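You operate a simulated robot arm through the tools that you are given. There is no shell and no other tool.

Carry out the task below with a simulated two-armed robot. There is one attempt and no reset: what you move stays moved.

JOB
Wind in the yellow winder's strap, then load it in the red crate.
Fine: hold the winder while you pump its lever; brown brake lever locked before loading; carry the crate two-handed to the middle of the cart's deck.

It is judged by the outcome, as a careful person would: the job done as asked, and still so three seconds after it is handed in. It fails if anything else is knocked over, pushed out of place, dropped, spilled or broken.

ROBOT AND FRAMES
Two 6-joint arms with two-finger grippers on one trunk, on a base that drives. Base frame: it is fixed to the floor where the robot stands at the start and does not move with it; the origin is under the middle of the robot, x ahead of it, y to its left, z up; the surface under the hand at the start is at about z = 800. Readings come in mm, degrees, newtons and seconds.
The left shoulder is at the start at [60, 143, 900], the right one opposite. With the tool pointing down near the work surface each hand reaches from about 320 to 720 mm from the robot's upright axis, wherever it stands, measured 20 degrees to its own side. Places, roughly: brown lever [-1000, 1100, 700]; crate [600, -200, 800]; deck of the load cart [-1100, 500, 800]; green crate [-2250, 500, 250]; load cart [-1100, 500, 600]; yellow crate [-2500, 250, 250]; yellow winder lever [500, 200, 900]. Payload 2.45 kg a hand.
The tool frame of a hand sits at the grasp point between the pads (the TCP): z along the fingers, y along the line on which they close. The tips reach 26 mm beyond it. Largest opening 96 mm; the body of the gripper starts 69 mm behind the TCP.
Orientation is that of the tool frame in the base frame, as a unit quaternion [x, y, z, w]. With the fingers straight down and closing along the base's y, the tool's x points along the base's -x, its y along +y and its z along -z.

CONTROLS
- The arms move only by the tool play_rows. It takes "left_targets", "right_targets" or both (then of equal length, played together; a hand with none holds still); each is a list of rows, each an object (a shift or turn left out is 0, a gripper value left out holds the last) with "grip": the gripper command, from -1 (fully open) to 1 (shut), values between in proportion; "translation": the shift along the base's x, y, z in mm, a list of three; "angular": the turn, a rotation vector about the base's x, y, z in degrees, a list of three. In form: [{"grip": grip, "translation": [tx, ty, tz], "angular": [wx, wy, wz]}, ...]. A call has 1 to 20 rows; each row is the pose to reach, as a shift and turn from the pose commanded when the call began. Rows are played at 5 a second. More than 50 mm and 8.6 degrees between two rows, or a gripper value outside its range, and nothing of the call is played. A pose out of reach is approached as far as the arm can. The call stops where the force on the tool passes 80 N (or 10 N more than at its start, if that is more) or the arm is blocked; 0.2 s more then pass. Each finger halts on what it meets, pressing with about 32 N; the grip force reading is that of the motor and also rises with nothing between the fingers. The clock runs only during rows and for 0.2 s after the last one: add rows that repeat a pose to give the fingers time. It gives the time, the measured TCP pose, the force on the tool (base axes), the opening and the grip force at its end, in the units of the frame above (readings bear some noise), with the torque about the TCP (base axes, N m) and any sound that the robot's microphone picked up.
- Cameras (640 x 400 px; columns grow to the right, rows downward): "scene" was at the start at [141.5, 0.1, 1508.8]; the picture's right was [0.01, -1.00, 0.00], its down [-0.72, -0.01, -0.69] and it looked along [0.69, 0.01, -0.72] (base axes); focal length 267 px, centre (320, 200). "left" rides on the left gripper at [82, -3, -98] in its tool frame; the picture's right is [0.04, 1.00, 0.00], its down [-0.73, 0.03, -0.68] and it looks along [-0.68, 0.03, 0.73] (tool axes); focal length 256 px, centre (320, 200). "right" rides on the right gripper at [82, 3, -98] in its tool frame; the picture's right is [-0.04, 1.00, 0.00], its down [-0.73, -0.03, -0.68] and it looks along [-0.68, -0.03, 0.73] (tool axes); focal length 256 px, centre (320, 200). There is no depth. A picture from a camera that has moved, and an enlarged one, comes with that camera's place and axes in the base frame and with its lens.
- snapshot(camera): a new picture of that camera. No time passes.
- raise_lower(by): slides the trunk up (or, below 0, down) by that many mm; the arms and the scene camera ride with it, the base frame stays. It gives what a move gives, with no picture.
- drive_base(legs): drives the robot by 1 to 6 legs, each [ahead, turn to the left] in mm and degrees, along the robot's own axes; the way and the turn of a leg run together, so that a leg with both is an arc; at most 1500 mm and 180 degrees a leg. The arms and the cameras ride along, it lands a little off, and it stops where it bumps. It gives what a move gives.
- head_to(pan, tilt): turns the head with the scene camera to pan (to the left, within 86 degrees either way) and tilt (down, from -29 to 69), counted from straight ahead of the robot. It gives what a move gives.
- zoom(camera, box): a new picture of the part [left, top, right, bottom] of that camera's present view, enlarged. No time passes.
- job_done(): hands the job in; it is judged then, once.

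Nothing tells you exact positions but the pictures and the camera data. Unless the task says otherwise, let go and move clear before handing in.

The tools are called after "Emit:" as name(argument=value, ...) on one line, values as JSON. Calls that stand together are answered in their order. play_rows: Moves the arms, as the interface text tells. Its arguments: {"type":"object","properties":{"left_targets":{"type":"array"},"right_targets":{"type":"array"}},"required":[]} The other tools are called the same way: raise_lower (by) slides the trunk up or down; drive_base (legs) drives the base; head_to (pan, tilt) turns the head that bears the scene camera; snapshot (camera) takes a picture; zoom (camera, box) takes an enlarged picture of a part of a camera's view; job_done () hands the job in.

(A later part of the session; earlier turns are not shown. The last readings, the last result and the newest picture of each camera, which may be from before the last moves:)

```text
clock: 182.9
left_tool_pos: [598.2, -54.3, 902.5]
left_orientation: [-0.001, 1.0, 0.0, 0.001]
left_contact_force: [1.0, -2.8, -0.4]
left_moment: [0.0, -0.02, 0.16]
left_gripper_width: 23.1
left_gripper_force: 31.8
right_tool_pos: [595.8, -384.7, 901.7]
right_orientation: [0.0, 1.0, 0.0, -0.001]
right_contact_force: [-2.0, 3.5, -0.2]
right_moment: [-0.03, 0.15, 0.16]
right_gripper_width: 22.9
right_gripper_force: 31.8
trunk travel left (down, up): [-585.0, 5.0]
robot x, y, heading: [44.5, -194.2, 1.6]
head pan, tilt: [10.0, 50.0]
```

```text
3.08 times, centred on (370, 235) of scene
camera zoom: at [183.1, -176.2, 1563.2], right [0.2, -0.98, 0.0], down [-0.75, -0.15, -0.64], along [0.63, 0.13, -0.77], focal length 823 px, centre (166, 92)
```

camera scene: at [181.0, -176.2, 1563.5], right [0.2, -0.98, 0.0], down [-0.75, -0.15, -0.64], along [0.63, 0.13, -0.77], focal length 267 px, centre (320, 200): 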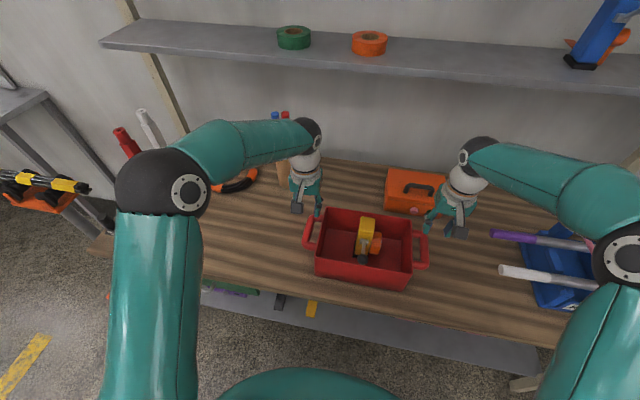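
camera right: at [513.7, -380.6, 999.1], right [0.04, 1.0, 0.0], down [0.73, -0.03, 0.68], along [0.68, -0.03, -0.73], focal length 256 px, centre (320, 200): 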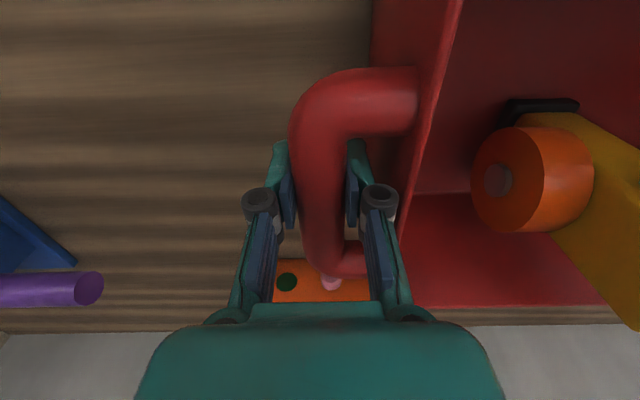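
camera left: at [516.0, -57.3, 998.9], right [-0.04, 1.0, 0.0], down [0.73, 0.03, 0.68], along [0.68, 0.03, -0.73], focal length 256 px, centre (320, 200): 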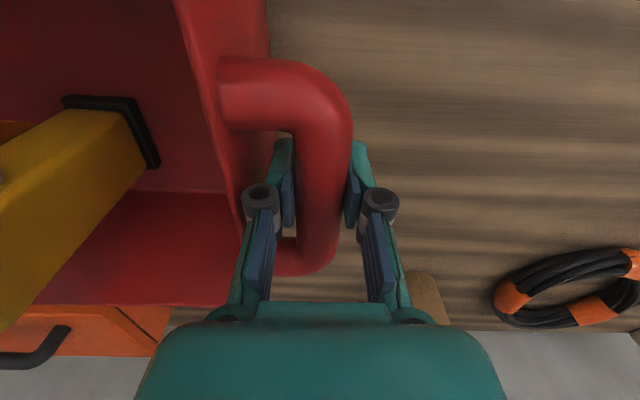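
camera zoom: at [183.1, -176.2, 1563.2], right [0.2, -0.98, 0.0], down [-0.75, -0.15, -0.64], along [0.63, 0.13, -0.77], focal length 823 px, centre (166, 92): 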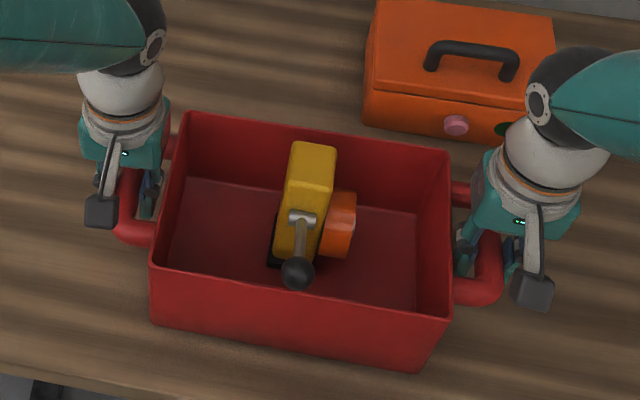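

Both handles are held at 23 mm. I'll lift evenly, slowly at first.

Emit:
play_rows(left_targets=[{"grip": 1, "translation": [0, 0, 5]}, {"translation": [0, 0, 10]}, {"translation": [0, 0, 18]}, {"translation": [0, 0, 26]}, {"translation": [0, 0, 34]}, {"translation": [0, 0, 42]}], right_targets=[{"grip": 1, "translation": [0, 0, 5]}, {"translation": [0, 0, 10]}, {"translation": [0, 0, 18]}, {"translation": [0, 0, 26]}, {"translation": [0, 0, 34]}, {"translation": [0, 0, 42]}])

Emit:
snapshot(camera="left")

Emit:
zoom(camera="scene", box=[270, 160, 470, 310])

```text
clock: 184.3
left_tool_pos: [597.9, -53.9, 943.3]
left_orientation: [0.001, 1.0, 0.0, 0.001]
left_contact_force: [1.3, -18.9, -2.1]
left_moment: [-0.08, 0.09, 0.17]
left_gripper_width: 22.5
left_gripper_force: 31.5
right_tool_pos: [595.4, -384.6, 943.6]
right_orientation: [-0.001, 1.0, 0.001, -0.001]
right_contact_force: [-1.3, 19.9, -4.3]
right_moment: [-0.17, -0.01, 0.17]
right_gripper_width: 23.1
right_gripper_force: 32.3
trunk travel left (down, up): [-585.0, 5.0]
robot x, y, heading: [48.4, -189.8, 1.6]
head pan, tilt: [10.0, 50.0]
```

```text
taken
camera left: at [515.6, -56.8, 1040.9], right [-0.04, 1.0, 0.0], down [0.73, 0.03, 0.68], along [0.68, 0.02, -0.73], focal length 256 px, centre (320, 200)
```

left: 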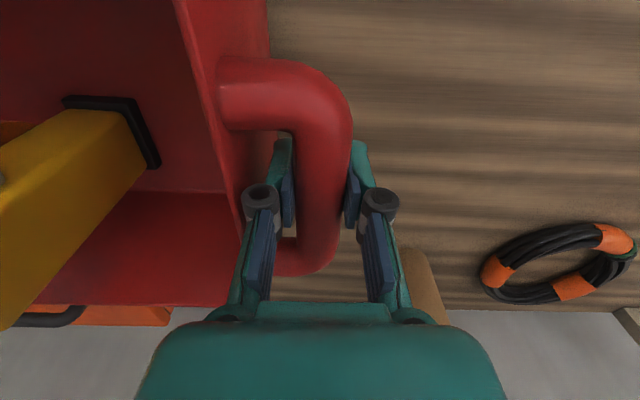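

```text
2.67 times, centred on (370, 235) of scene
camera zoom: at [182.9, -176.3, 1563.2], right [0.2, -0.98, 0.0], down [-0.75, -0.15, -0.64], along [0.63, 0.13, -0.77], focal length 713 px, centre (187, 107)
```

zoom: 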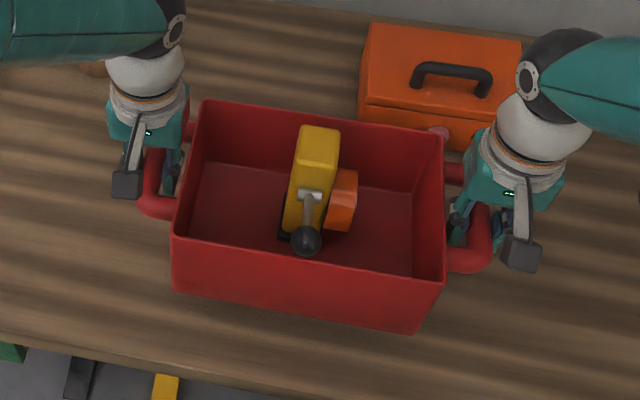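

It's up level, with the winder steady. I'll ease the sideways tension between the hands and bring the crate up and closer for travel.

Emit:
play_rows(left_targets=[{"grip": 1, "translation": [0, -1.5, 8]}, {"translation": [0, -2, 18]}, {"translation": [0, -2, 30]}, {"translation": [-6, -2, 42]}, {"translation": [-16, -2, 54]}, {"translation": [-28, -2, 64]}, {"translation": [-42, -2, 72]}, {"translation": [-56, -2, 78]}, {"translation": [-70, -2, 82]}, {"translation": [-84, -2, 85]}, {"translation": [-96, -2, 85]}, {"translation": [-104, -2, 85]}, {"translation": [-108, -2, 85]}], right_targets=[{"grip": 1, "translation": [0, 1.5, 8]}, {"translation": [0, 2, 18]}, {"translation": [0, 2, 30]}, {"translation": [-6, 2, 42]}, {"translation": [-16, 2, 54]}, {"translation": [-28, 2, 64]}, {"translation": [-42, 2, 72]}, {"translation": [-56, 2, 78]}, {"translation": [-70, 2, 82]}, {"translation": [-84, 2, 85]}, {"translation": [-96, 2, 85]}, {"translation": [-104, 2, 85]}, {"translation": [-108, 2, 85]}])

Emit:
snapshot(camera="scene")

```text
clock: 187.1
left_tool_pos: [488.4, -54.0, 1030.6]
left_orientation: [0.001, 1.0, 0.001, 0.001]
left_contact_force: [0.9, 31.0, -3.3]
left_moment: [-0.22, -0.06, 0.42]
left_gripper_width: 23.2
left_gripper_force: 32.6
right_tool_pos: [489.2, -384.4, 1028.0]
right_orientation: [-0.001, 1.0, -0.001, 0.0]
right_contact_force: [-1.3, -30.3, -4.4]
right_moment: [0.13, 0.12, 0.19]
right_gripper_width: 23.1
right_gripper_force: 32.3
trunk travel left (down, up): [-585.0, 5.0]
robot x, y, heading: [41.9, -192.8, 1.4]
head pan, tilt: [10.0, 50.0]
```

```text
taken
camera scene: at [182.5, -176.2, 1563.3], right [0.2, -0.98, 0.0], down [-0.75, -0.15, -0.64], along [0.63, 0.13, -0.77], focal length 267 px, centre (320, 200)
```

scene: 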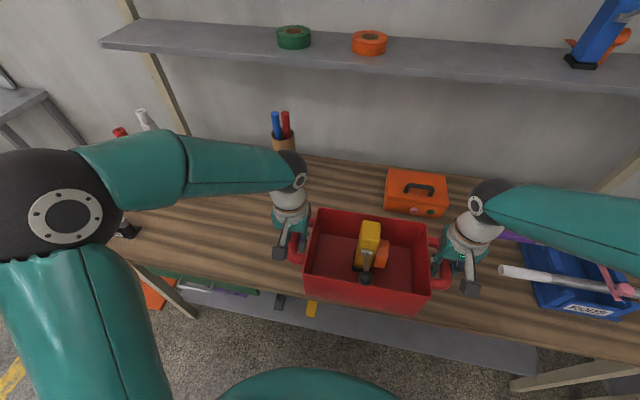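

Slightly over-corrected; I'll relax that squeeze by about a millimetre on each side.

Emit:
play_rows(left_targets=[{"grip": 1, "translation": [0, 0.6, 0]}, {"translation": [0, 1.2, 0]}, {"translation": [0, 1.2, 0]}], right_targets=[{"grip": 1, "translation": [0, -0.6, 0]}, {"translation": [0, -1.2, 0]}, {"translation": [0, -1.2, 0]}])

Emit:
drive_base(legs=[[-160, 0]])

Emit:
snapshot(camera="scene")

```text
clock: 187.9
left_tool_pos: [489.9, -53.8, 1028.9]
left_orientation: [0.002, 1.0, -0.001, 0.001]
left_contact_force: [1.6, 21.1, -3.7]
left_moment: [-0.02, 0.11, 0.18]
left_gripper_width: 23.4
left_gripper_force: 31.9
right_tool_pos: [488.3, -383.3, 1027.9]
right_orientation: [-0.001, 1.0, 0.0, -0.001]
right_contact_force: [-1.4, -20.3, -3.3]
right_moment: [0.07, -0.03, 0.3]
right_gripper_width: 23.0
right_gripper_force: 31.5
trunk travel left (down, up): [-585.0, 5.0]
robot x, y, heading: [45.4, -191.5, 1.5]
head pan, tilt: [10.0, 50.0]
```

```text
clock: 189.3
left_tool_pos: [329.3, -57.4, 1030.4]
left_orientation: [0.0, 1.0, -0.001, 0.003]
left_contact_force: [1.1, 14.9, -2.9]
left_moment: [-0.08, 0.04, 0.29]
left_gripper_width: 23.1
left_gripper_force: 31.8
right_tool_pos: [330.5, -386.7, 1030.2]
right_orientation: [0.0, 1.0, 0.0, 0.001]
right_contact_force: [-2.2, -15.6, -2.6]
right_moment: [0.02, -0.06, 0.27]
right_gripper_width: 23.4
right_gripper_force: 31.8
trunk travel left (down, up): [-585.0, 5.0]
robot x, y, heading: [-115.4, -196.4, 2.1]
head pan, tilt: [10.0, 50.0]
```

```text
taken
camera scene: at [22.9, -180.6, 1563.5], right [0.2, -0.98, 0.0], down [-0.75, -0.16, -0.64], along [0.63, 0.13, -0.77], focal length 267 px, centre (320, 200)
```

scene: 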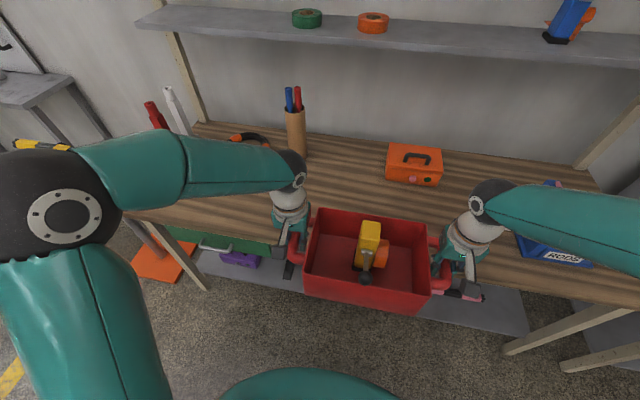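

The crate rides steady with the winder upright. Now I'll turn left in stages along the aisle toward the cart.

Emit:
drive_base(legs=[[0, 30]])

Emit:
snapshot(camera="scene")

```text
clock: 191.4
left_tool_pos: [200.5, 144.0, 1029.2]
left_orientation: [-0.258, 0.966, 0.0, 0.0]
left_contact_force: [0.1, 2.3, -3.6]
left_moment: [0.08, -0.15, 0.27]
left_gripper_width: 23.2
left_gripper_force: 32.2
right_tool_pos: [365.6, -142.5, 1028.7]
right_orientation: [-0.26, 0.966, 0.0, 0.001]
right_contact_force: [-0.7, -2.9, -3.7]
right_moment: [-0.14, 0.2, 0.23]
right_gripper_width: 23.1
right_gripper_force: 32.1
trunk travel left (down, up): [-585.0, 5.0]
robot x, y, heading: [-103.5, -217.9, 31.5]
head pan, tilt: [10.0, 50.0]
```

```text
taken
camera scene: at [8.7, -134.7, 1563.3], right [0.67, -0.75, 0.0], down [-0.57, -0.51, -0.64], along [0.48, 0.43, -0.77], focal length 267 px, centre (320, 200)
```

scene: 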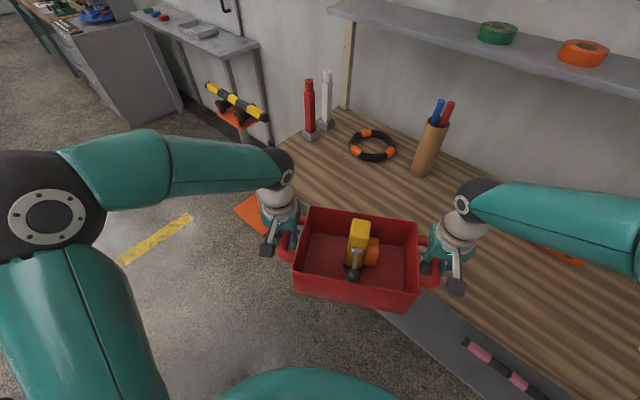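

Emit:
drive_base(legs=[[0, 30]])

Emit:
drive_base(legs=[[0, 29]])

Emit:
snapshot(camera="scene")

```text
clock: 193.4
left_tool_pos: [-17.6, 248.5, 1030.3]
left_orientation: [-0.499, 0.867, 0.0, 0.002]
left_contact_force: [1.0, 1.6, -3.7]
left_moment: [0.11, -0.05, 0.28]
left_gripper_width: 23.0
left_gripper_force: 32.3
right_tool_pos: [268.6, 81.0, 1029.8]
right_orientation: [-0.498, 0.867, 0.0, 0.0]
right_contact_force: [-2.0, -1.5, -3.9]
right_moment: [-0.22, 0.11, 0.24]
right_gripper_width: 23.1
right_gripper_force: 31.7
trunk travel left (down, up): [-585.0, 5.0]
robot x, y, heading: [-79.1, -224.4, 61.9]
head pan, tilt: [10.0, 50.0]
```

```text
clock: 195.4
left_tool_pos: [-255.4, 219.7, 1030.7]
left_orientation: [-0.699, 0.715, 0.0, 0.001]
left_contact_force: [-0.3, 1.2, -3.7]
left_moment: [-0.01, -0.02, 0.25]
left_gripper_width: 23.1
left_gripper_force: 32.0
right_tool_pos: [73.1, 210.5, 1030.7]
right_orientation: [-0.699, 0.715, -0.001, -0.001]
right_contact_force: [-1.4, -1.8, -2.9]
right_moment: [-0.12, 0.0, 0.13]
right_gripper_width: 22.7
right_gripper_force: 32.2
trunk travel left (down, up): [-585.0, 5.0]
robot x, y, heading: [-56.3, -224.4, 89.9]
head pan, tilt: [10.0, 50.0]
```

```text
taken
camera scene: at [-70.3, -89.9, 1563.3], right [0.98, 0.18, 0.0], down [0.14, -0.75, -0.64], along [-0.11, 0.63, -0.77], focal length 267 px, centre (320, 200)
```

scene: 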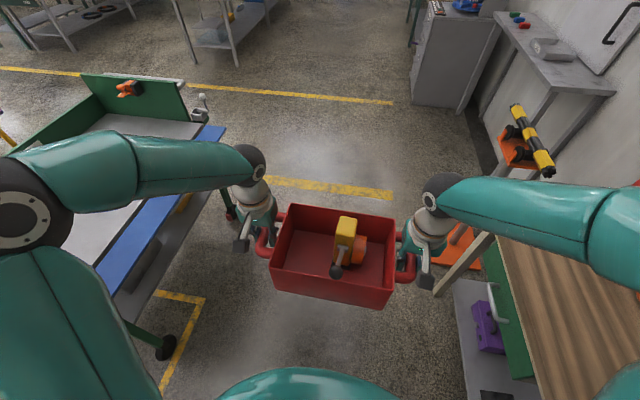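

Emit:
drive_base(legs=[[675, 0]])

Emit:
drive_base(legs=[[0, 30]])

Emit:
drive_base(legs=[[0, 30]])

Emit:
drive_base(legs=[[0, 29]])

Emit:
head_to(pan=0, tilt=42)

Emit:
snapshot(camera="scene")

```text
clock: 199.2
left_tool_pos: [-260.7, 886.8, 1031.4]
left_orientation: [-0.7, 0.714, 0.001, 0.001]
left_contact_force: [0.7, 1.2, -4.7]
left_moment: [-0.07, 0.0, 0.19]
left_gripper_width: 23.0
left_gripper_force: 32.1
right_tool_pos: [68.9, 879.9, 1029.4]
right_orientation: [-0.7, 0.714, 0.0, -0.001]
right_contact_force: [0.5, -1.2, -4.4]
right_moment: [-0.06, -0.01, 0.16]
right_gripper_width: 23.0
right_gripper_force: 31.9
trunk travel left (down, up): [-585.0, 5.0]
robot x, y, heading: [-58.8, 441.6, 90.6]
head pan, tilt: [10.0, 50.0]
```

```text
clock: 201.2
left_tool_pos: [-454.5, 725.6, 1032.8]
left_orientation: [0.861, -0.508, -0.001, -0.001]
left_contact_force: [-0.4, 1.1, -2.2]
left_moment: [0.0, -0.07, 0.16]
left_gripper_width: 23.0
left_gripper_force: 32.8
right_tool_pos: [-165.2, 883.4, 1030.6]
right_orientation: [0.861, -0.508, 0.001, 0.0]
right_contact_force: [-0.6, -0.6, -3.8]
right_moment: [-0.04, -0.01, 0.1]
right_gripper_width: 23.3
right_gripper_force: 32.4
trunk travel left (down, up): [-585.0, 5.0]
robot x, y, heading: [-37.2, 448.7, 120.5]
head pan, tilt: [10.0, 50.0]
```

```text
clock: 203.2
left_tool_pos: [-536.5, 485.0, 1032.0]
left_orientation: [0.962, -0.272, -0.001, -0.001]
left_contact_force: [-0.4, 0.2, -4.0]
left_moment: [-0.04, -0.03, 0.21]
left_gripper_width: 23.2
left_gripper_force: 32.2
right_tool_pos: [-363.7, 765.3, 1030.8]
right_orientation: [0.962, -0.272, 0.001, 0.0]
right_contact_force: [-0.2, -1.4, -3.3]
right_moment: [-0.03, -0.05, 0.13]
right_gripper_width: 22.9
right_gripper_force: 31.9
trunk travel left (down, up): [-585.0, 5.0]
robot x, y, heading: [-27.4, 477.3, 150.0]
head pan, tilt: [10.0, 50.0]
```

```text
clock: 205.2
left_tool_pos: [-478.4, 232.7, 1031.3]
left_orientation: [1.0, -0.019, -0.001, -0.001]
left_contact_force: [-1.1, 0.1, -2.2]
left_moment: [0.01, 0.01, 0.12]
left_gripper_width: 23.0
left_gripper_force: 31.6
right_tool_pos: [-465.7, 563.5, 1031.1]
right_orientation: [1.0, -0.018, 0.001, 0.0]
right_contact_force: [0.2, 0.3, -3.7]
right_moment: [-0.03, -0.1, 0.02]
right_gripper_width: 22.9
right_gripper_force: 31.9
trunk travel left (down, up): [-585.0, 5.0]
robot x, y, heading: [-31.2, 499.9, 178.9]
head pan, tilt: [10.0, 50.0]
```

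```text
clock: 205.9
left_tool_pos: [-478.3, 234.1, 1032.9]
left_orientation: [1.0, -0.019, -0.001, -0.001]
left_contact_force: [0.1, 0.6, -3.3]
left_moment: [-0.05, -0.27, 0.12]
left_gripper_width: 22.8
left_gripper_force: 32.7
right_tool_pos: [-463.2, 564.2, 1032.2]
right_orientation: [1.0, -0.018, 0.0, 0.0]
right_contact_force: [1.5, 1.4, -3.4]
right_moment: [0.02, 0.18, 0.1]
right_gripper_width: 23.1
right_gripper_force: 31.9
trunk travel left (down, up): [-585.0, 5.0]
robot x, y, heading: [-30.0, 501.2, 179.2]
head pan, tilt: [0.0, 42.0]
```

```text
taken
camera scene: at [-173.4, 499.0, 1574.5], right [0.02, 1.0, 0.0], down [0.67, -0.01, -0.74], along [-0.74, 0.01, -0.67], focal length 267 px, centre (320, 200)
```

scene: 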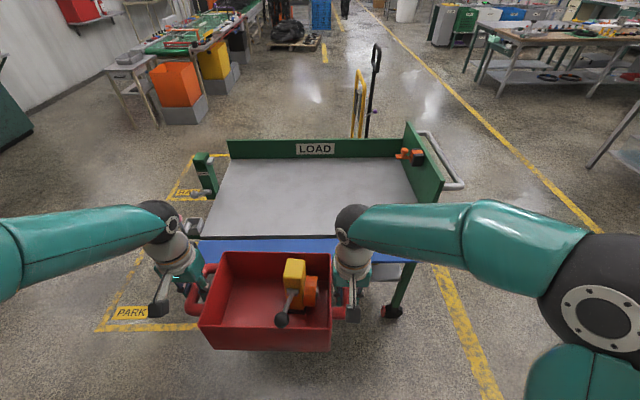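

I'm facing the cart, with the crate level and the winder upright. I'll measure the deck carefully before approaching.

Emit:
zoom(camera="scene", box=[170, 120, 480, 290])

Emit:
snapshot(camera="left")

Emit:
snapshot(camera="right")

```text
2.06 times, centred on (325, 205) of scene
camera zoom: at [-173.4, 499.0, 1574.5], right [0.02, 1.0, 0.0], down [0.67, -0.01, -0.74], along [-0.74, 0.01, -0.67], focal length 552 px, centre (310, 190)
```

zoom: 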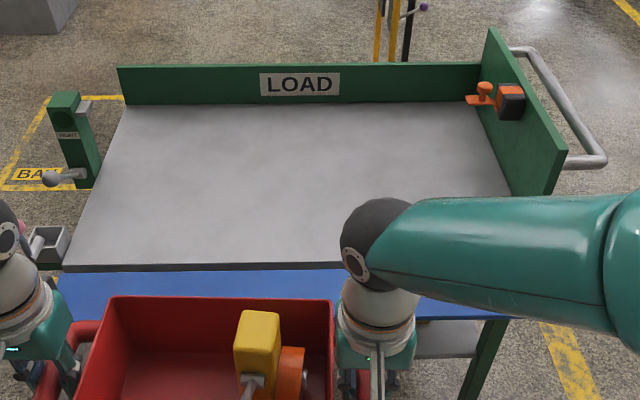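

```text
taken
camera left: at [-396.8, 234.1, 1130.4], right [0.0, -1.0, 0.0], down [-0.73, 0.0, 0.68], along [-0.68, 0.0, -0.73], focal length 256 px, centre (320, 200)
```

left: 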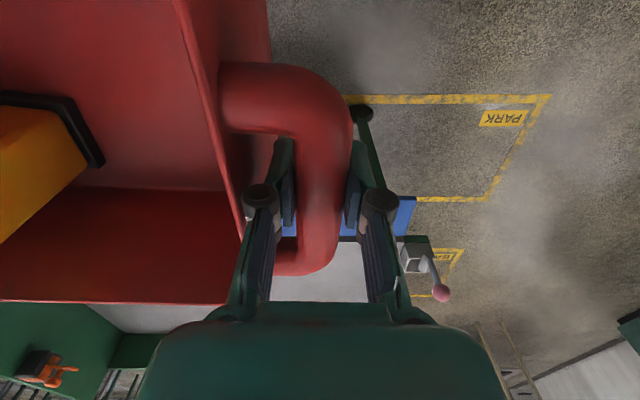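

```text
taken
camera right: at [-383.4, 558.1, 1129.2], right [-0.08, -1.0, 0.0], down [-0.73, 0.06, 0.68], along [-0.68, 0.05, -0.74], focal length 256 px, centre (320, 200)
```

right: 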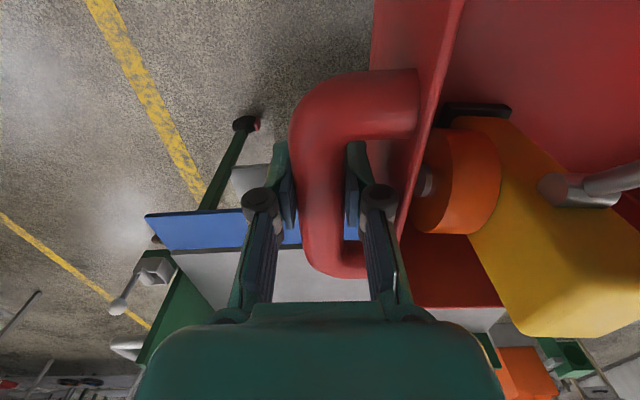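

The deck spans x −823 to −1364 and y 57 to 945, so its middle is (−1094, 501). The crate is centred at y ≈ 399, so I'll shift both hands together +100 mm in y, then check.

Emit:
play_rows(left_targets=[{"grip": 1, "translation": [0, 5, 0]}, {"translation": [0, 13, 0]}, {"translation": [0, 23, 0]}, {"translation": [0, 34, 0]}, {"translation": [0, 45, 0]}, {"translation": [0, 56, 0]}, {"translation": [0, 67, 0]}, {"translation": [0, 78, 0]}, {"translation": [0, 87, 0]}, {"translation": [0, 94, 0]}, {"translation": [0, 98, 0]}], right_targets=[{"grip": 1, "translation": [0, 5, 0]}, {"translation": [0, 13, 0]}, {"translation": [0, 23, 0]}, {"translation": [0, 34, 0]}, {"translation": [0, 45, 0]}, {"translation": [0, 56, 0]}, {"translation": [0, 67, 0]}, {"translation": [0, 78, 0]}, {"translation": [0, 87, 0]}, {"translation": [0, 94, 0]}, {"translation": [0, 98, 0]}])

Emit:
drive_base(legs=[[300, 0]])

Emit:
snapshot(camera="scene")

Emit:
head_to(pan=0, tilt=69)

Emit:
snapshot(camera="scene")

```text
clock: 208.3
left_tool_pos: [-478.6, 332.3, 1034.2]
left_orientation: [1.0, -0.019, -0.001, -0.001]
left_contact_force: [0.8, 1.6, -2.3]
left_moment: [0.1, -0.13, 0.0]
left_gripper_width: 23.2
left_gripper_force: 32.4
right_tool_pos: [-463.8, 661.4, 1031.8]
right_orientation: [1.0, -0.018, 0.002, 0.0]
right_contact_force: [-0.4, -1.8, -4.4]
right_moment: [0.04, 0.03, -0.11]
right_gripper_width: 23.0
right_gripper_force: 32.2
trunk travel left (down, up): [-585.0, 5.0]
robot x, y, heading: [-29.3, 498.1, 179.2]
head pan, tilt: [0.0, 42.0]
```

```text
clock: 210.4
left_tool_pos: [-781.9, 337.4, 1033.5]
left_orientation: [1.0, -0.02, -0.001, 0.0]
left_contact_force: [-0.7, 1.1, -2.6]
left_moment: [-0.02, -0.04, 0.12]
left_gripper_width: 23.3
left_gripper_force: 31.8
right_tool_pos: [-766.8, 667.0, 1030.9]
right_orientation: [1.0, -0.019, 0.001, 0.0]
right_contact_force: [0.3, -0.8, -3.9]
right_moment: [0.03, -0.09, 0.04]
right_gripper_width: 23.1
right_gripper_force: 32.5
trunk travel left (down, up): [-585.0, 5.0]
robot x, y, heading: [-331.6, 505.2, 179.1]
head pan, tilt: [0.0, 42.0]
```

```text
taken
camera scene: at [-476.3, 504.4, 1574.3], right [0.02, 1.0, 0.0], down [0.67, -0.01, -0.74], along [-0.74, 0.01, -0.67], focal length 267 px, centre (320, 200)
```

scene: 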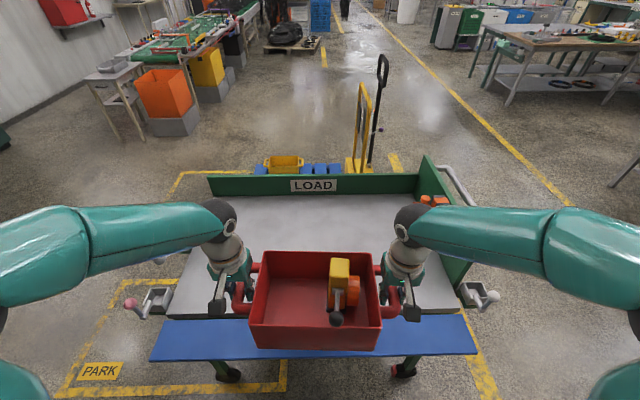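

```text
clock: 211.3
left_tool_pos: [-780.6, 337.8, 1035.1]
left_orientation: [1.0, -0.02, -0.001, -0.001]
left_contact_force: [-0.2, -0.2, -2.0]
left_moment: [-0.05, -0.07, 0.06]
left_gripper_width: 22.9
left_gripper_force: 32.4
right_tool_pos: [-764.2, 667.1, 1032.8]
right_orientation: [1.0, -0.019, 0.002, 0.0]
right_contact_force: [0.3, 0.5, -5.0]
right_moment: [-0.01, -0.03, 0.0]
right_gripper_width: 23.0
right_gripper_force: 31.8
trunk travel left (down, up): [-585.0, 5.0]
robot x, y, heading: [-329.9, 501.2, 179.0]
head pan, tilt: [0.0, 68.8]
```

```text
taken
camera scene: at [-447.2, 503.8, 1541.4], right [0.02, 1.0, 0.0], down [0.93, -0.02, -0.36], along [-0.36, 0.01, -0.93], focal length 267 px, centre (320, 200)
```

scene: 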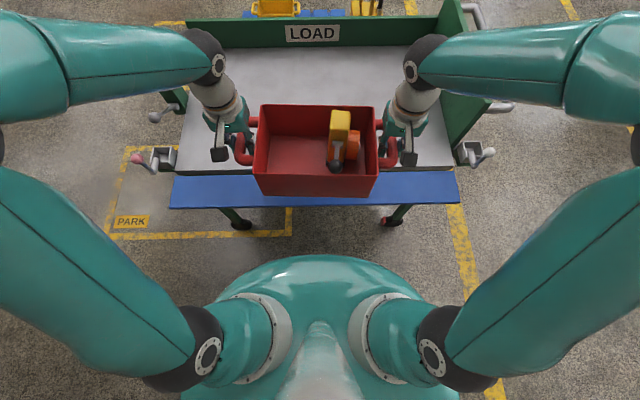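

There's room to go about 100 mm closer before the torso nears the blue leaf. I'll drive that in and check the clearance.

Emit:
drive_base(legs=[[105, 0]])

Emit:
snapshot(camera="scene")

```text
clock: 212.5
left_tool_pos: [-887.0, 338.6, 1032.6]
left_orientation: [1.0, -0.02, 0.0, -0.001]
left_contact_force: [-0.3, 0.4, -4.0]
left_moment: [0.02, 0.0, 0.08]
left_gripper_width: 23.1
left_gripper_force: 31.8
right_tool_pos: [-871.1, 668.5, 1031.8]
right_orientation: [1.0, -0.02, 0.001, 0.0]
right_contact_force: [0.0, 0.7, -3.8]
right_moment: [0.01, -0.1, 0.03]
right_gripper_width: 22.9
right_gripper_force: 31.8
trunk travel left (down, up): [-585.0, 5.0]
robot x, y, heading: [-434.3, 503.5, 178.8]
head pan, tilt: [0.0, 68.8]
```

```text
taken
camera scene: at [-553.9, 505.7, 1541.2], right [0.02, 1.0, 0.0], down [0.93, -0.02, -0.36], along [-0.36, 0.01, -0.93], focal length 267 px, centre (320, 200)
```

scene: 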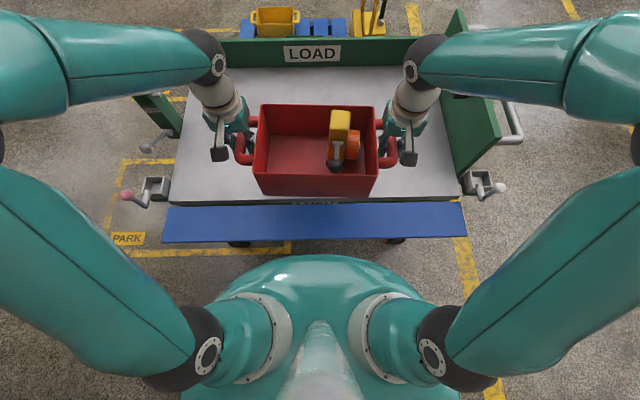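

Close enough: the deck middle is at about (−1098, 500). I'll lower the crate to just above the deck while extending it to the middle, and square it to the cart.

Emit:
play_rows(left_targets=[{"grip": 1, "translation": [-4, 0, -8], "angular": [0, 0, 0.1]}, {"translation": [-12, 0, -18], "angular": [0, 0, 0.2]}, {"translation": [-24, 0, -28], "angular": [0, 0, 0.3]}, {"translation": [-38, 0, -38], "angular": [0, 0, 0.5]}, {"translation": [-53, 0, -48], "angular": [0, 0, 0.7]}, {"translation": [-67, 0, -56], "angular": [0, 0, 0.8]}, {"translation": [-81, 0, -63], "angular": [0, 0, 1]}, {"translation": [-95, 0, -68], "angular": [0, 0, 1.2]}, {"translation": [-109, 0, -72], "angular": [0, 0, 1.4]}, {"translation": [-123, 0, -75], "angular": [0, 0, 1.5]}, {"translation": [-137, 0, -77], "angular": [0, 0, 1.7]}, {"translation": [-151, 0, -77], "angular": [0, 0, 1.9]}], right_targets=[{"grip": 1, "translation": [-4, 0, -8], "angular": [0, 0, 0.1]}, {"translation": [-13, 0, -18], "angular": [0, 0, 0.2]}, {"translation": [-26, 0, -28], "angular": [0, 0, 0.3]}, {"translation": [-41, 0, -38], "angular": [0, 0, 0.5]}, {"translation": [-57, 0, -48], "angular": [0, 0, 0.7]}, {"translation": [-72, 0, -56], "angular": [0, 0, 0.8]}, {"translation": [-87, 0, -63], "angular": [0, 0, 1]}, {"translation": [-102, 0, -68], "angular": [0, 0, 1.2]}, {"translation": [-118, 0, -72], "angular": [0, 0, 1.4]}, {"translation": [-133, 0, -75], "angular": [0, 0, 1.5]}, {"translation": [-148, 0, -77], "angular": [0, 0, 1.7]}, {"translation": [-163, 0, -77], "angular": [0, 0, 1.9]}])

Emit:
snapshot(camera="scene")

```text
clock: 215.1
left_tool_pos: [-1036.7, 340.5, 956.9]
left_orientation: [1.0, -0.004, 0.0, 0.0]
left_contact_force: [-0.5, 0.6, -4.1]
left_moment: [-0.14, -0.08, 0.24]
left_gripper_width: 23.2
left_gripper_force: 31.7
right_tool_pos: [-1033.2, 669.9, 955.8]
right_orientation: [1.0, -0.003, 0.003, 0.0]
right_contact_force: [1.6, 0.4, -2.9]
right_moment: [-0.08, 0.0, 0.13]
right_gripper_width: 22.9
right_gripper_force: 31.4
trunk travel left (down, up): [-585.0, 5.0]
robot x, y, heading: [-434.3, 507.9, 178.9]
head pan, tilt: [0.0, 68.8]
```

```text
taken
camera scene: at [-553.6, 505.7, 1541.2], right [0.02, 1.0, 0.0], down [0.93, -0.02, -0.36], along [-0.36, 0.01, -0.93], focal length 267 px, centre (320, 200)
```

scene: 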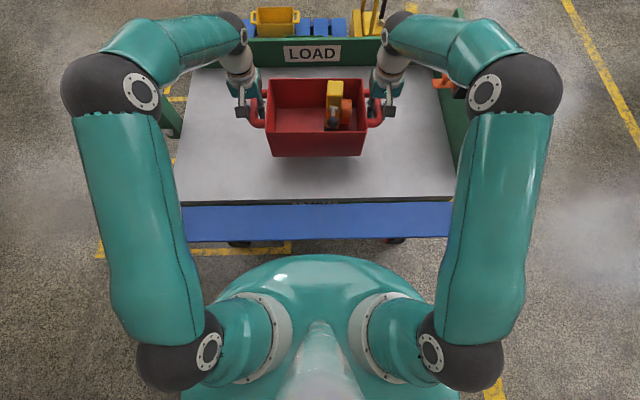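

Emit:
play_rows(left_targets=[{"grip": 1, "translation": [-4, -2, -5], "angular": [0, 0, 0.1]}, {"translation": [-14, -3, -12], "angular": [0, 0, 0.2]}, {"translation": [-26, -4, -19], "angular": [0, 0, 0.3]}, {"translation": [-38, -5, -26], "angular": [0, 0, 0.4]}, {"translation": [-48, -5, -30], "angular": [0, 0, 0.4]}, {"translation": [-54, -5, -32], "angular": [0, 0, 0.4]}, {"translation": [-54, -5, -32], "angular": [0, 0, 0.4]}], right_targets=[{"grip": 1, "translation": [-4, -2, -5], "angular": [0, 0, 0.1]}, {"translation": [-15, -3, -12], "angular": [0, 0, 0.2]}, {"translation": [-28, -4, -19], "angular": [0, 0, 0.3]}, {"translation": [-40, -5, -26], "angular": [0, 0, 0.4]}, {"translation": [-51, -5, -30], "angular": [0, 0, 0.4]}, {"translation": [-57, -5, -32], "angular": [0, 0, 0.4]}, {"translation": [-57, -5, -32], "angular": [0, 0, 0.4]}])

Emit:
head_to(pan=0, tilt=50)

Emit:
snapshot(camera="scene")

Emit:
snapshot(camera="left")

Emit:
snapshot(camera="right")

```text
clock: 216.7
left_tool_pos: [-1091.2, 333.7, 925.6]
left_orientation: [1.0, 0.0, -0.002, -0.001]
left_contact_force: [-1.0, 3.0, -3.4]
left_moment: [0.03, 0.01, 0.35]
left_gripper_width: 23.2
left_gripper_force: 31.9
right_tool_pos: [-1090.9, 664.2, 922.7]
right_orientation: [1.0, 0.001, 0.002, 0.0]
right_contact_force: [2.3, -3.4, -3.6]
right_moment: [0.05, -0.08, 0.31]
right_gripper_width: 23.3
right_gripper_force: 32.0
trunk travel left (down, up): [-585.0, 5.0]
robot x, y, heading: [-431.9, 506.4, 178.9]
head pan, tilt: [0.0, 68.8]
```

```text
clock: 217.5
left_tool_pos: [-1090.9, 333.5, 925.6]
left_orientation: [1.0, 0.0, -0.002, -0.001]
left_contact_force: [-2.2, 4.1, -3.4]
left_moment: [0.0, 0.24, 0.41]
left_gripper_width: 23.1
left_gripper_force: 31.9
right_tool_pos: [-1090.6, 663.0, 922.1]
right_orientation: [1.0, 0.001, 0.001, 0.0]
right_contact_force: [2.0, -4.6, -3.4]
right_moment: [0.0, -0.29, 0.31]
right_gripper_width: 22.9
right_gripper_force: 31.9
trunk travel left (down, up): [-585.0, 5.0]
robot x, y, heading: [-432.3, 502.7, 179.4]
head pan, tilt: [0.0, 50.0]
```

```text
taken
camera scene: at [-573.9, 506.0, 1563.1], right [0.02, 1.0, 0.0], down [0.77, -0.01, -0.64], along [-0.64, 0.01, -0.77], focal length 267 px, centre (320, 200)
```

scene: 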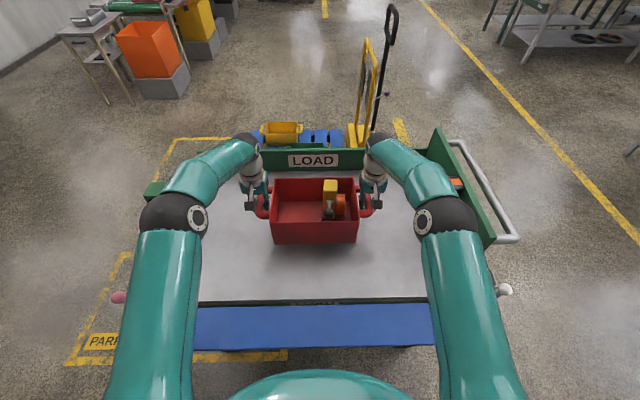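

```text
taken
camera left: at [-1008.4, 336.7, 1023.1], right [0.04, -1.0, 0.0], down [-0.73, -0.03, 0.68], along [-0.68, -0.03, -0.73], focal length 256 px, centre (320, 200)
```

left: 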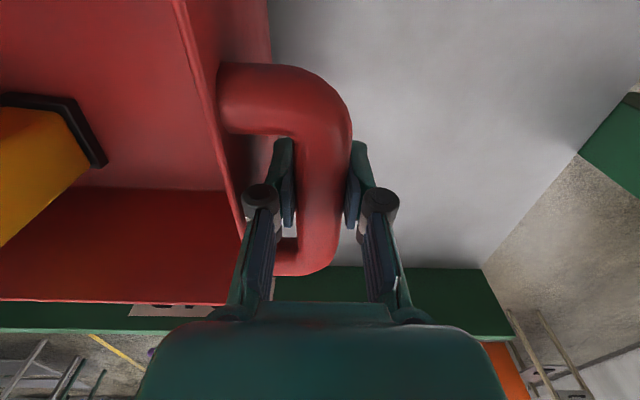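

```text
taken
camera right: at [-1010.1, 661.1, 1020.3], right [-0.04, -1.0, 0.0], down [-0.74, 0.03, 0.68], along [-0.68, 0.03, -0.74], focal length 256 px, centre (320, 200)
```

right: 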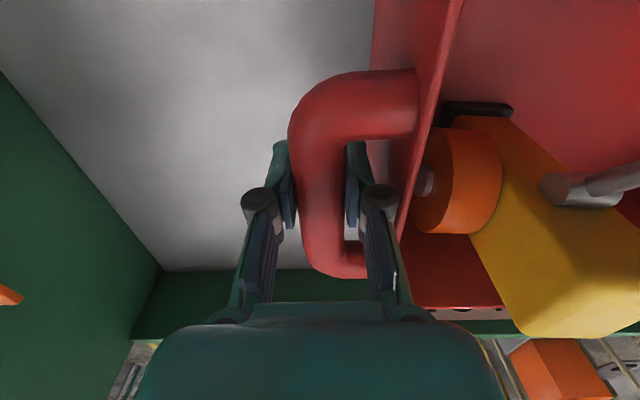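

The crate is over the middle of the deck. Lowering slowly.

Emit:
play_rows(left_targets=[{"grip": 1, "translation": [0, 0, -6]}, {"translation": [0, 0, -12]}, {"translation": [0, 0, -17]}, {"translation": [0, 0, -17]}], right_targets=[{"grip": 1, "translation": [0, 0, -4]}, {"translation": [0, 0, -9]}, {"translation": [0, 0, -14]}, {"translation": [0, 0, -14]}])

```text
clock: 218.5
left_tool_pos: [-1090.5, 334.1, 908.4]
left_orientation: [1.0, -0.001, -0.001, 0.0]
left_contact_force: [-1.7, 0.4, -2.4]
left_moment: [0.04, 0.1, 0.26]
left_gripper_width: 23.1
left_gripper_force: 32.3
right_tool_pos: [-1090.1, 663.7, 909.7]
right_orientation: [1.0, 0.001, 0.002, 0.0]
right_contact_force: [0.4, -0.9, -3.9]
right_moment: [0.06, -0.2, 0.22]
right_gripper_width: 23.2
right_gripper_force: 31.7
trunk travel left (down, up): [-585.0, 5.0]
robot x, y, heading: [-433.0, 499.9, 178.9]
head pan, tilt: [0.0, 50.0]
```

Emit:
play_rows(left_targets=[{"grip": 1, "translation": [0, 0, -2]}, {"translation": [0, 0, -4]}, {"translation": [0, 0, -6]}, {"translation": [0, 0, -6]}], right_targets=[{"grip": 1, "translation": [0, 0, -2]}, {"translation": [0, 0, -4]}, {"translation": [0, 0, -6]}, {"translation": [0, 0, -6]}])

```text
clock: 219.5
left_tool_pos: [-1090.2, 334.5, 901.8]
left_orientation: [1.0, 0.0, -0.001, 0.0]
left_contact_force: [-1.1, -1.4, -3.2]
left_moment: [0.03, -0.18, 0.17]
left_gripper_width: 23.2
left_gripper_force: 31.4
right_tool_pos: [-1090.2, 663.8, 904.1]
right_orientation: [1.0, 0.001, 0.002, 0.001]
right_contact_force: [0.6, 0.8, -4.2]
right_moment: [-0.02, 0.12, 0.08]
right_gripper_width: 22.9
right_gripper_force: 32.1
trunk travel left (down, up): [-585.0, 5.0]
robot x, y, heading: [-432.3, 506.6, 178.9]
head pan, tilt: [0.0, 50.0]
```

Not touching yet; a little further.

Emit:
play_rows(left_targets=[{"grip": 1, "translation": [0, 0, -2]}, {"translation": [0, 0, -4]}, {"translation": [0, 0, -4]}], right_targets=[{"grip": 1, "translation": [0, 0, -2]}, {"translation": [0, 0, -5]}, {"translation": [0, 0, -5]}])

Emit:
zoom(camera="scene", box=[230, 150, 410, 270])

```text
clock: 220.3
left_tool_pos: [-1089.5, 333.5, 898.1]
left_orientation: [1.0, 0.0, -0.001, 0.0]
left_contact_force: [-1.8, -4.7, -3.2]
left_moment: [-0.11, -0.27, 0.3]
left_gripper_width: 23.2
left_gripper_force: 32.0
right_tool_pos: [-1090.3, 663.8, 898.1]
right_orientation: [1.0, 0.001, 0.001, -0.001]
right_contact_force: [0.8, 3.5, -2.9]
right_moment: [-0.12, 0.18, 0.27]
right_gripper_width: 23.1
right_gripper_force: 32.9
trunk travel left (down, up): [-585.0, 5.0]
robot x, y, heading: [-434.7, 503.6, 179.1]
head pan, tilt: [0.0, 50.0]
```

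```text
3.33 times, centred on (320, 210) of scene
camera zoom: at [-573.8, 506.0, 1563.2], right [0.02, 1.0, 0.0], down [0.77, -0.01, -0.64], along [-0.64, 0.01, -0.77], focal length 892 px, centre (320, 167)
```

zoom: 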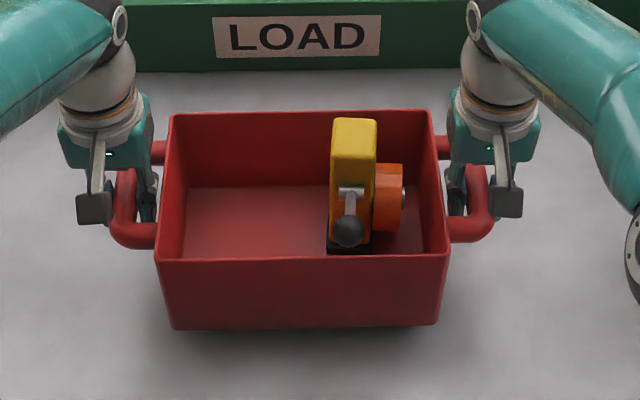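

Still a small gap under the crate. Continuing down in small steps.

Emit:
play_rows(left_targets=[{"grip": 1, "translation": [0, 0, -2]}, {"translation": [0, 0, -4]}, {"translation": [0, 0, -6]}, {"translation": [0, 0, -6]}], right_targets=[{"grip": 1, "translation": [0, 0, -2]}, {"translation": [0, 0, -4]}, {"translation": [0, 0, -6]}, {"translation": [0, 0, -6]}])

```text
clock: 221.3
left_tool_pos: [-1091.1, 333.8, 891.9]
left_orientation: [1.0, 0.0, 0.0, -0.001]
left_contact_force: [-1.6, -5.4, -3.6]
left_moment: [0.01, 0.01, 0.27]
left_gripper_width: 22.9
left_gripper_force: 32.3
right_tool_pos: [-1091.0, 663.9, 892.9]
right_orientation: [1.0, 0.001, 0.002, 0.0]
right_contact_force: [1.0, 5.6, -2.8]
right_moment: [-0.04, -0.09, 0.25]
right_gripper_width: 23.2
right_gripper_force: 31.9
trunk travel left (down, up): [-585.0, 5.0]
robot x, y, heading: [-436.1, 508.5, 179.0]
head pan, tilt: [0.0, 50.0]
```

Emit:
play_rows(left_targets=[{"grip": 1, "translation": [0, 0, -2]}, {"translation": [0, 0, -4]}, {"translation": [0, 0, -6]}, {"translation": [0, 0, -6]}], right_targets=[{"grip": 1, "translation": [0, 0, -2]}, {"translation": [0, 0, -4]}, {"translation": [0, 0, -6]}, {"translation": [0, 0, -6]}])

Emit:
zoom(camera="scene", box=[230, 150, 410, 270])

Emit:
zoom(camera="left", box=[180, 40, 420, 200])

```text
clock: 222.3
left_tool_pos: [-1089.6, 334.0, 887.8]
left_orientation: [1.0, 0.0, -0.001, -0.001]
left_contact_force: [-1.7, -4.3, -3.5]
left_moment: [0.05, 0.1, 0.34]
left_gripper_width: 23.2
left_gripper_force: 32.0
right_tool_pos: [-1091.5, 664.7, 886.2]
right_orientation: [1.0, 0.001, 0.002, 0.0]
right_contact_force: [2.4, 4.6, -3.4]
right_moment: [0.0, -0.19, 0.29]
right_gripper_width: 23.0
right_gripper_force: 32.1
trunk travel left (down, up): [-585.0, 5.0]
robot x, y, heading: [-431.6, 500.8, 178.9]
head pan, tilt: [0.0, 50.0]
```

```text
3.33 times, centred on (320, 210) of scene
camera zoom: at [-573.9, 506.0, 1563.2], right [0.02, 1.0, 0.0], down [0.77, -0.01, -0.64], along [-0.64, 0.01, -0.77], focal length 892 px, centre (320, 167)
```

zoom: 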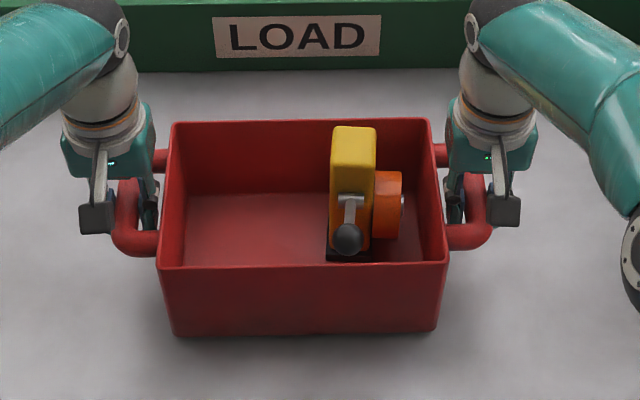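

```text
2.50 times, centred on (300, 120) of left
camera zoom: at [-1008.5, 336.9, 983.9], right [0.04, -1.0, 0.0], down [-0.73, -0.03, 0.68], along [-0.68, -0.03, -0.73], focal length 640 px, centre (370, 400)
```

zoom: 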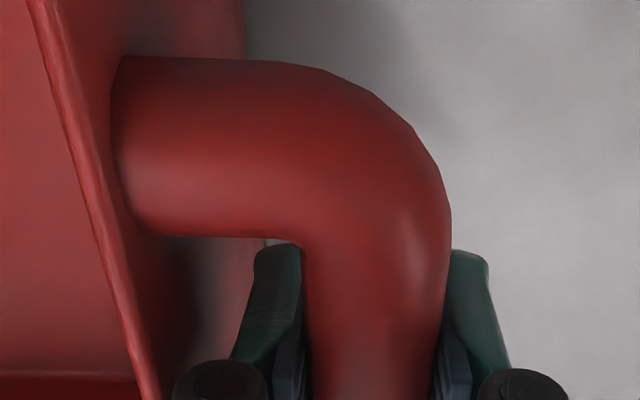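

The deck turns out to sit lower than I assumed, at z ≈ 760. That puts its true middle a bit further away, near (−1138, 501). There's still about 50 mm to the blue leaf, so I'll inch 25 mm closer with the crate held clear, then extend the rest.

Emit:
drive_base(legs=[[25, 0]])

Emit:
head_to(pan=0, tilt=69)

Emit:
snapshot(camera="scene")

```text
clock: 223.1
left_tool_pos: [-1116.3, 334.2, 886.9]
left_orientation: [1.0, 0.0, 0.0, -0.001]
left_contact_force: [-1.9, -4.9, -2.8]
left_moment: [0.03, 0.0, 0.34]
left_gripper_width: 22.9
left_gripper_force: 32.1
right_tool_pos: [-1116.6, 665.9, 886.5]
right_orientation: [1.0, 0.0, 0.002, 0.0]
right_contact_force: [1.0, 4.7, -3.4]
right_moment: [0.0, -0.14, 0.23]
right_gripper_width: 23.0
right_gripper_force: 32.2
trunk travel left (down, up): [-585.0, 5.0]
robot x, y, heading: [-461.8, 506.1, 178.9]
head pan, tilt: [0.0, 50.0]
```

```text
clock: 224.0
left_tool_pos: [-1115.5, 334.1, 888.4]
left_orientation: [1.0, 0.0, -0.001, -0.001]
left_contact_force: [-0.9, -0.5, -2.9]
left_moment: [-0.04, -0.19, 0.31]
left_gripper_width: 22.8
left_gripper_force: 31.5
right_tool_pos: [-1114.7, 664.7, 889.2]
right_orientation: [1.0, 0.001, 0.002, -0.001]
right_contact_force: [2.3, 0.6, -3.5]
right_moment: [0.01, 0.15, 0.23]
right_gripper_width: 23.1
right_gripper_force: 31.8
trunk travel left (down, up): [-585.0, 5.0]
robot x, y, heading: [-459.8, 504.6, 179.0]
head pan, tilt: [0.0, 68.8]
```

```text
taken
camera scene: at [-576.9, 506.1, 1541.4], right [0.02, 1.0, 0.0], down [0.93, -0.02, -0.36], along [-0.36, 0.01, -0.93], focal length 267 px, centre (320, 200)
```

scene: 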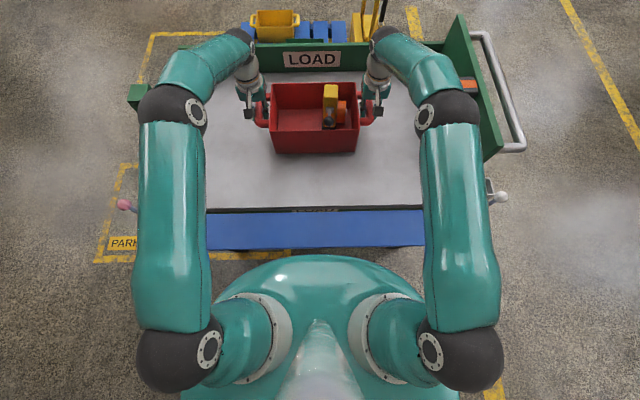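

Clear of the leaf. I'll extend 15 mm more and keep lowering in small steps.

Emit:
play_rows(left_targets=[{"grip": 1, "translation": [-4, 0, -2]}, {"translation": [-9, 0, -4]}, {"translation": [-14, 0, -7]}, {"translation": [-15, 0, -10]}, {"translation": [-15, 0, -12]}, {"translation": [-15, 0, -12]}], right_targets=[{"grip": 1, "translation": [-4, 0, -2]}, {"translation": [-9, 0, -4]}, {"translation": [-14, 0, -7]}, {"translation": [-15, 0, -10]}, {"translation": [-15, 0, -12]}, {"translation": [-15, 0, -12]}])

Emit:
play_rows(left_targets=[{"grip": 1, "translation": [0, 0, -2]}, {"translation": [0, 0, -4]}, {"translation": [0, 0, -6]}, {"translation": [0, 0, -6]}], right_targets=[{"grip": 1, "translation": [0, 0, -2]}, {"translation": [0, 0, -4]}, {"translation": [0, 0, -6]}, {"translation": [0, 0, -6]}])

```text
clock: 225.4
left_tool_pos: [-1128.6, 334.9, 880.1]
left_orientation: [1.0, 0.0, -0.005, -0.001]
left_contact_force: [-2.7, 3.3, 24.0]
left_moment: [0.02, -0.32, 0.24]
left_gripper_width: 23.1
left_gripper_force: 32.2
right_tool_pos: [-1128.0, 664.7, 880.2]
right_orientation: [1.0, 0.001, -0.004, 0.001]
right_contact_force: [-4.0, -3.4, 20.2]
right_moment: [0.0, -0.59, 0.22]
right_gripper_width: 23.1
right_gripper_force: 32.0
trunk travel left (down, up): [-585.0, 5.0]
robot x, y, heading: [-458.9, 505.2, 179.0]
head pan, tilt: [0.0, 68.8]
```

```text
clock: 226.4
left_tool_pos: [-1127.0, 335.0, 864.9]
left_orientation: [1.0, -0.001, 0.003, -0.001]
left_contact_force: [0.6, 3.9, 0.8]
left_moment: [-0.06, 0.05, 0.24]
left_gripper_width: 28.7
left_gripper_force: 32.0
right_tool_pos: [-1126.8, 665.0, 865.2]
right_orientation: [1.0, 0.001, 0.006, -0.001]
right_contact_force: [2.5, -4.5, 1.1]
right_moment: [0.07, 0.07, 0.14]
right_gripper_width: 28.7
right_gripper_force: 32.1
trunk travel left (down, up): [-585.0, 5.0]
robot x, y, heading: [-459.8, 505.5, 178.8]
head pan, tilt: [0.0, 68.8]
```

The crate is down on the deck and the hands have settled slightly lower on the bars, with forces near zero. I'll check the view before releasing.

Emit:
head_to(pan=0, tilt=50)

Emit:
zoom(camera="scene", box=[230, 140, 410, 270])

Emit:
snapshot(camera="left")

Emit:
snapshot(camera="right")

```text
clock: 227.2
left_tool_pos: [-1129.7, 333.6, 868.2]
left_orientation: [1.0, 0.0, 0.0, -0.001]
left_contact_force: [-1.0, 3.8, -3.4]
left_moment: [-0.04, 0.02, 0.11]
left_gripper_width: 28.2
left_gripper_force: 31.7
right_tool_pos: [-1130.6, 665.2, 868.5]
right_orientation: [1.0, 0.001, 0.002, -0.001]
right_contact_force: [0.1, -4.4, -3.6]
right_moment: [0.08, -0.1, 0.18]
right_gripper_width: 28.0
right_gripper_force: 32.1
trunk travel left (down, up): [-585.0, 5.0]
robot x, y, heading: [-458.6, 511.0, 178.8]
head pan, tilt: [0.0, 50.0]
```

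```text
3.08 times, centred on (320, 205) of scene
camera zoom: at [-598.8, 506.5, 1563.1], right [0.02, 1.0, 0.0], down [0.77, -0.01, -0.64], along [-0.64, 0.01, -0.77], focal length 823 px, centre (320, 185)
```

zoom: 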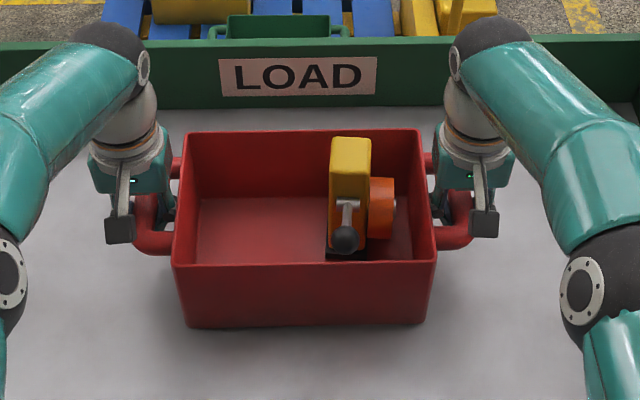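

```text
taken
camera left: at [-1048.6, 337.7, 966.1], right [0.04, -1.0, 0.0], down [-0.73, -0.03, 0.68], along [-0.68, -0.03, -0.73], focal length 256 px, centre (320, 200)
```

left: 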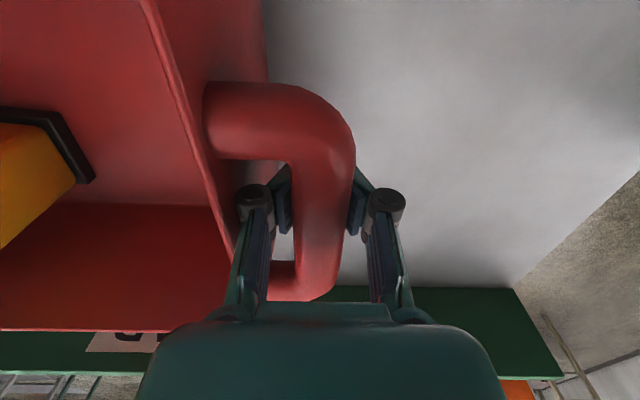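

```text
taken
camera right: at [-1049.3, 661.9, 965.9], right [-0.04, -1.0, 0.0], down [-0.74, 0.03, 0.68], along [-0.68, 0.03, -0.74], focal length 256 px, centre (320, 200)
```

right: 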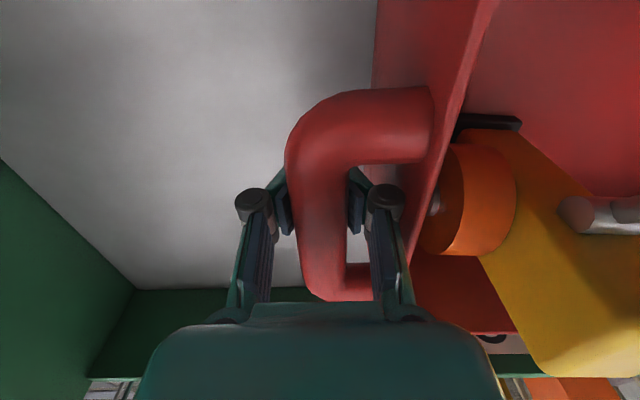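

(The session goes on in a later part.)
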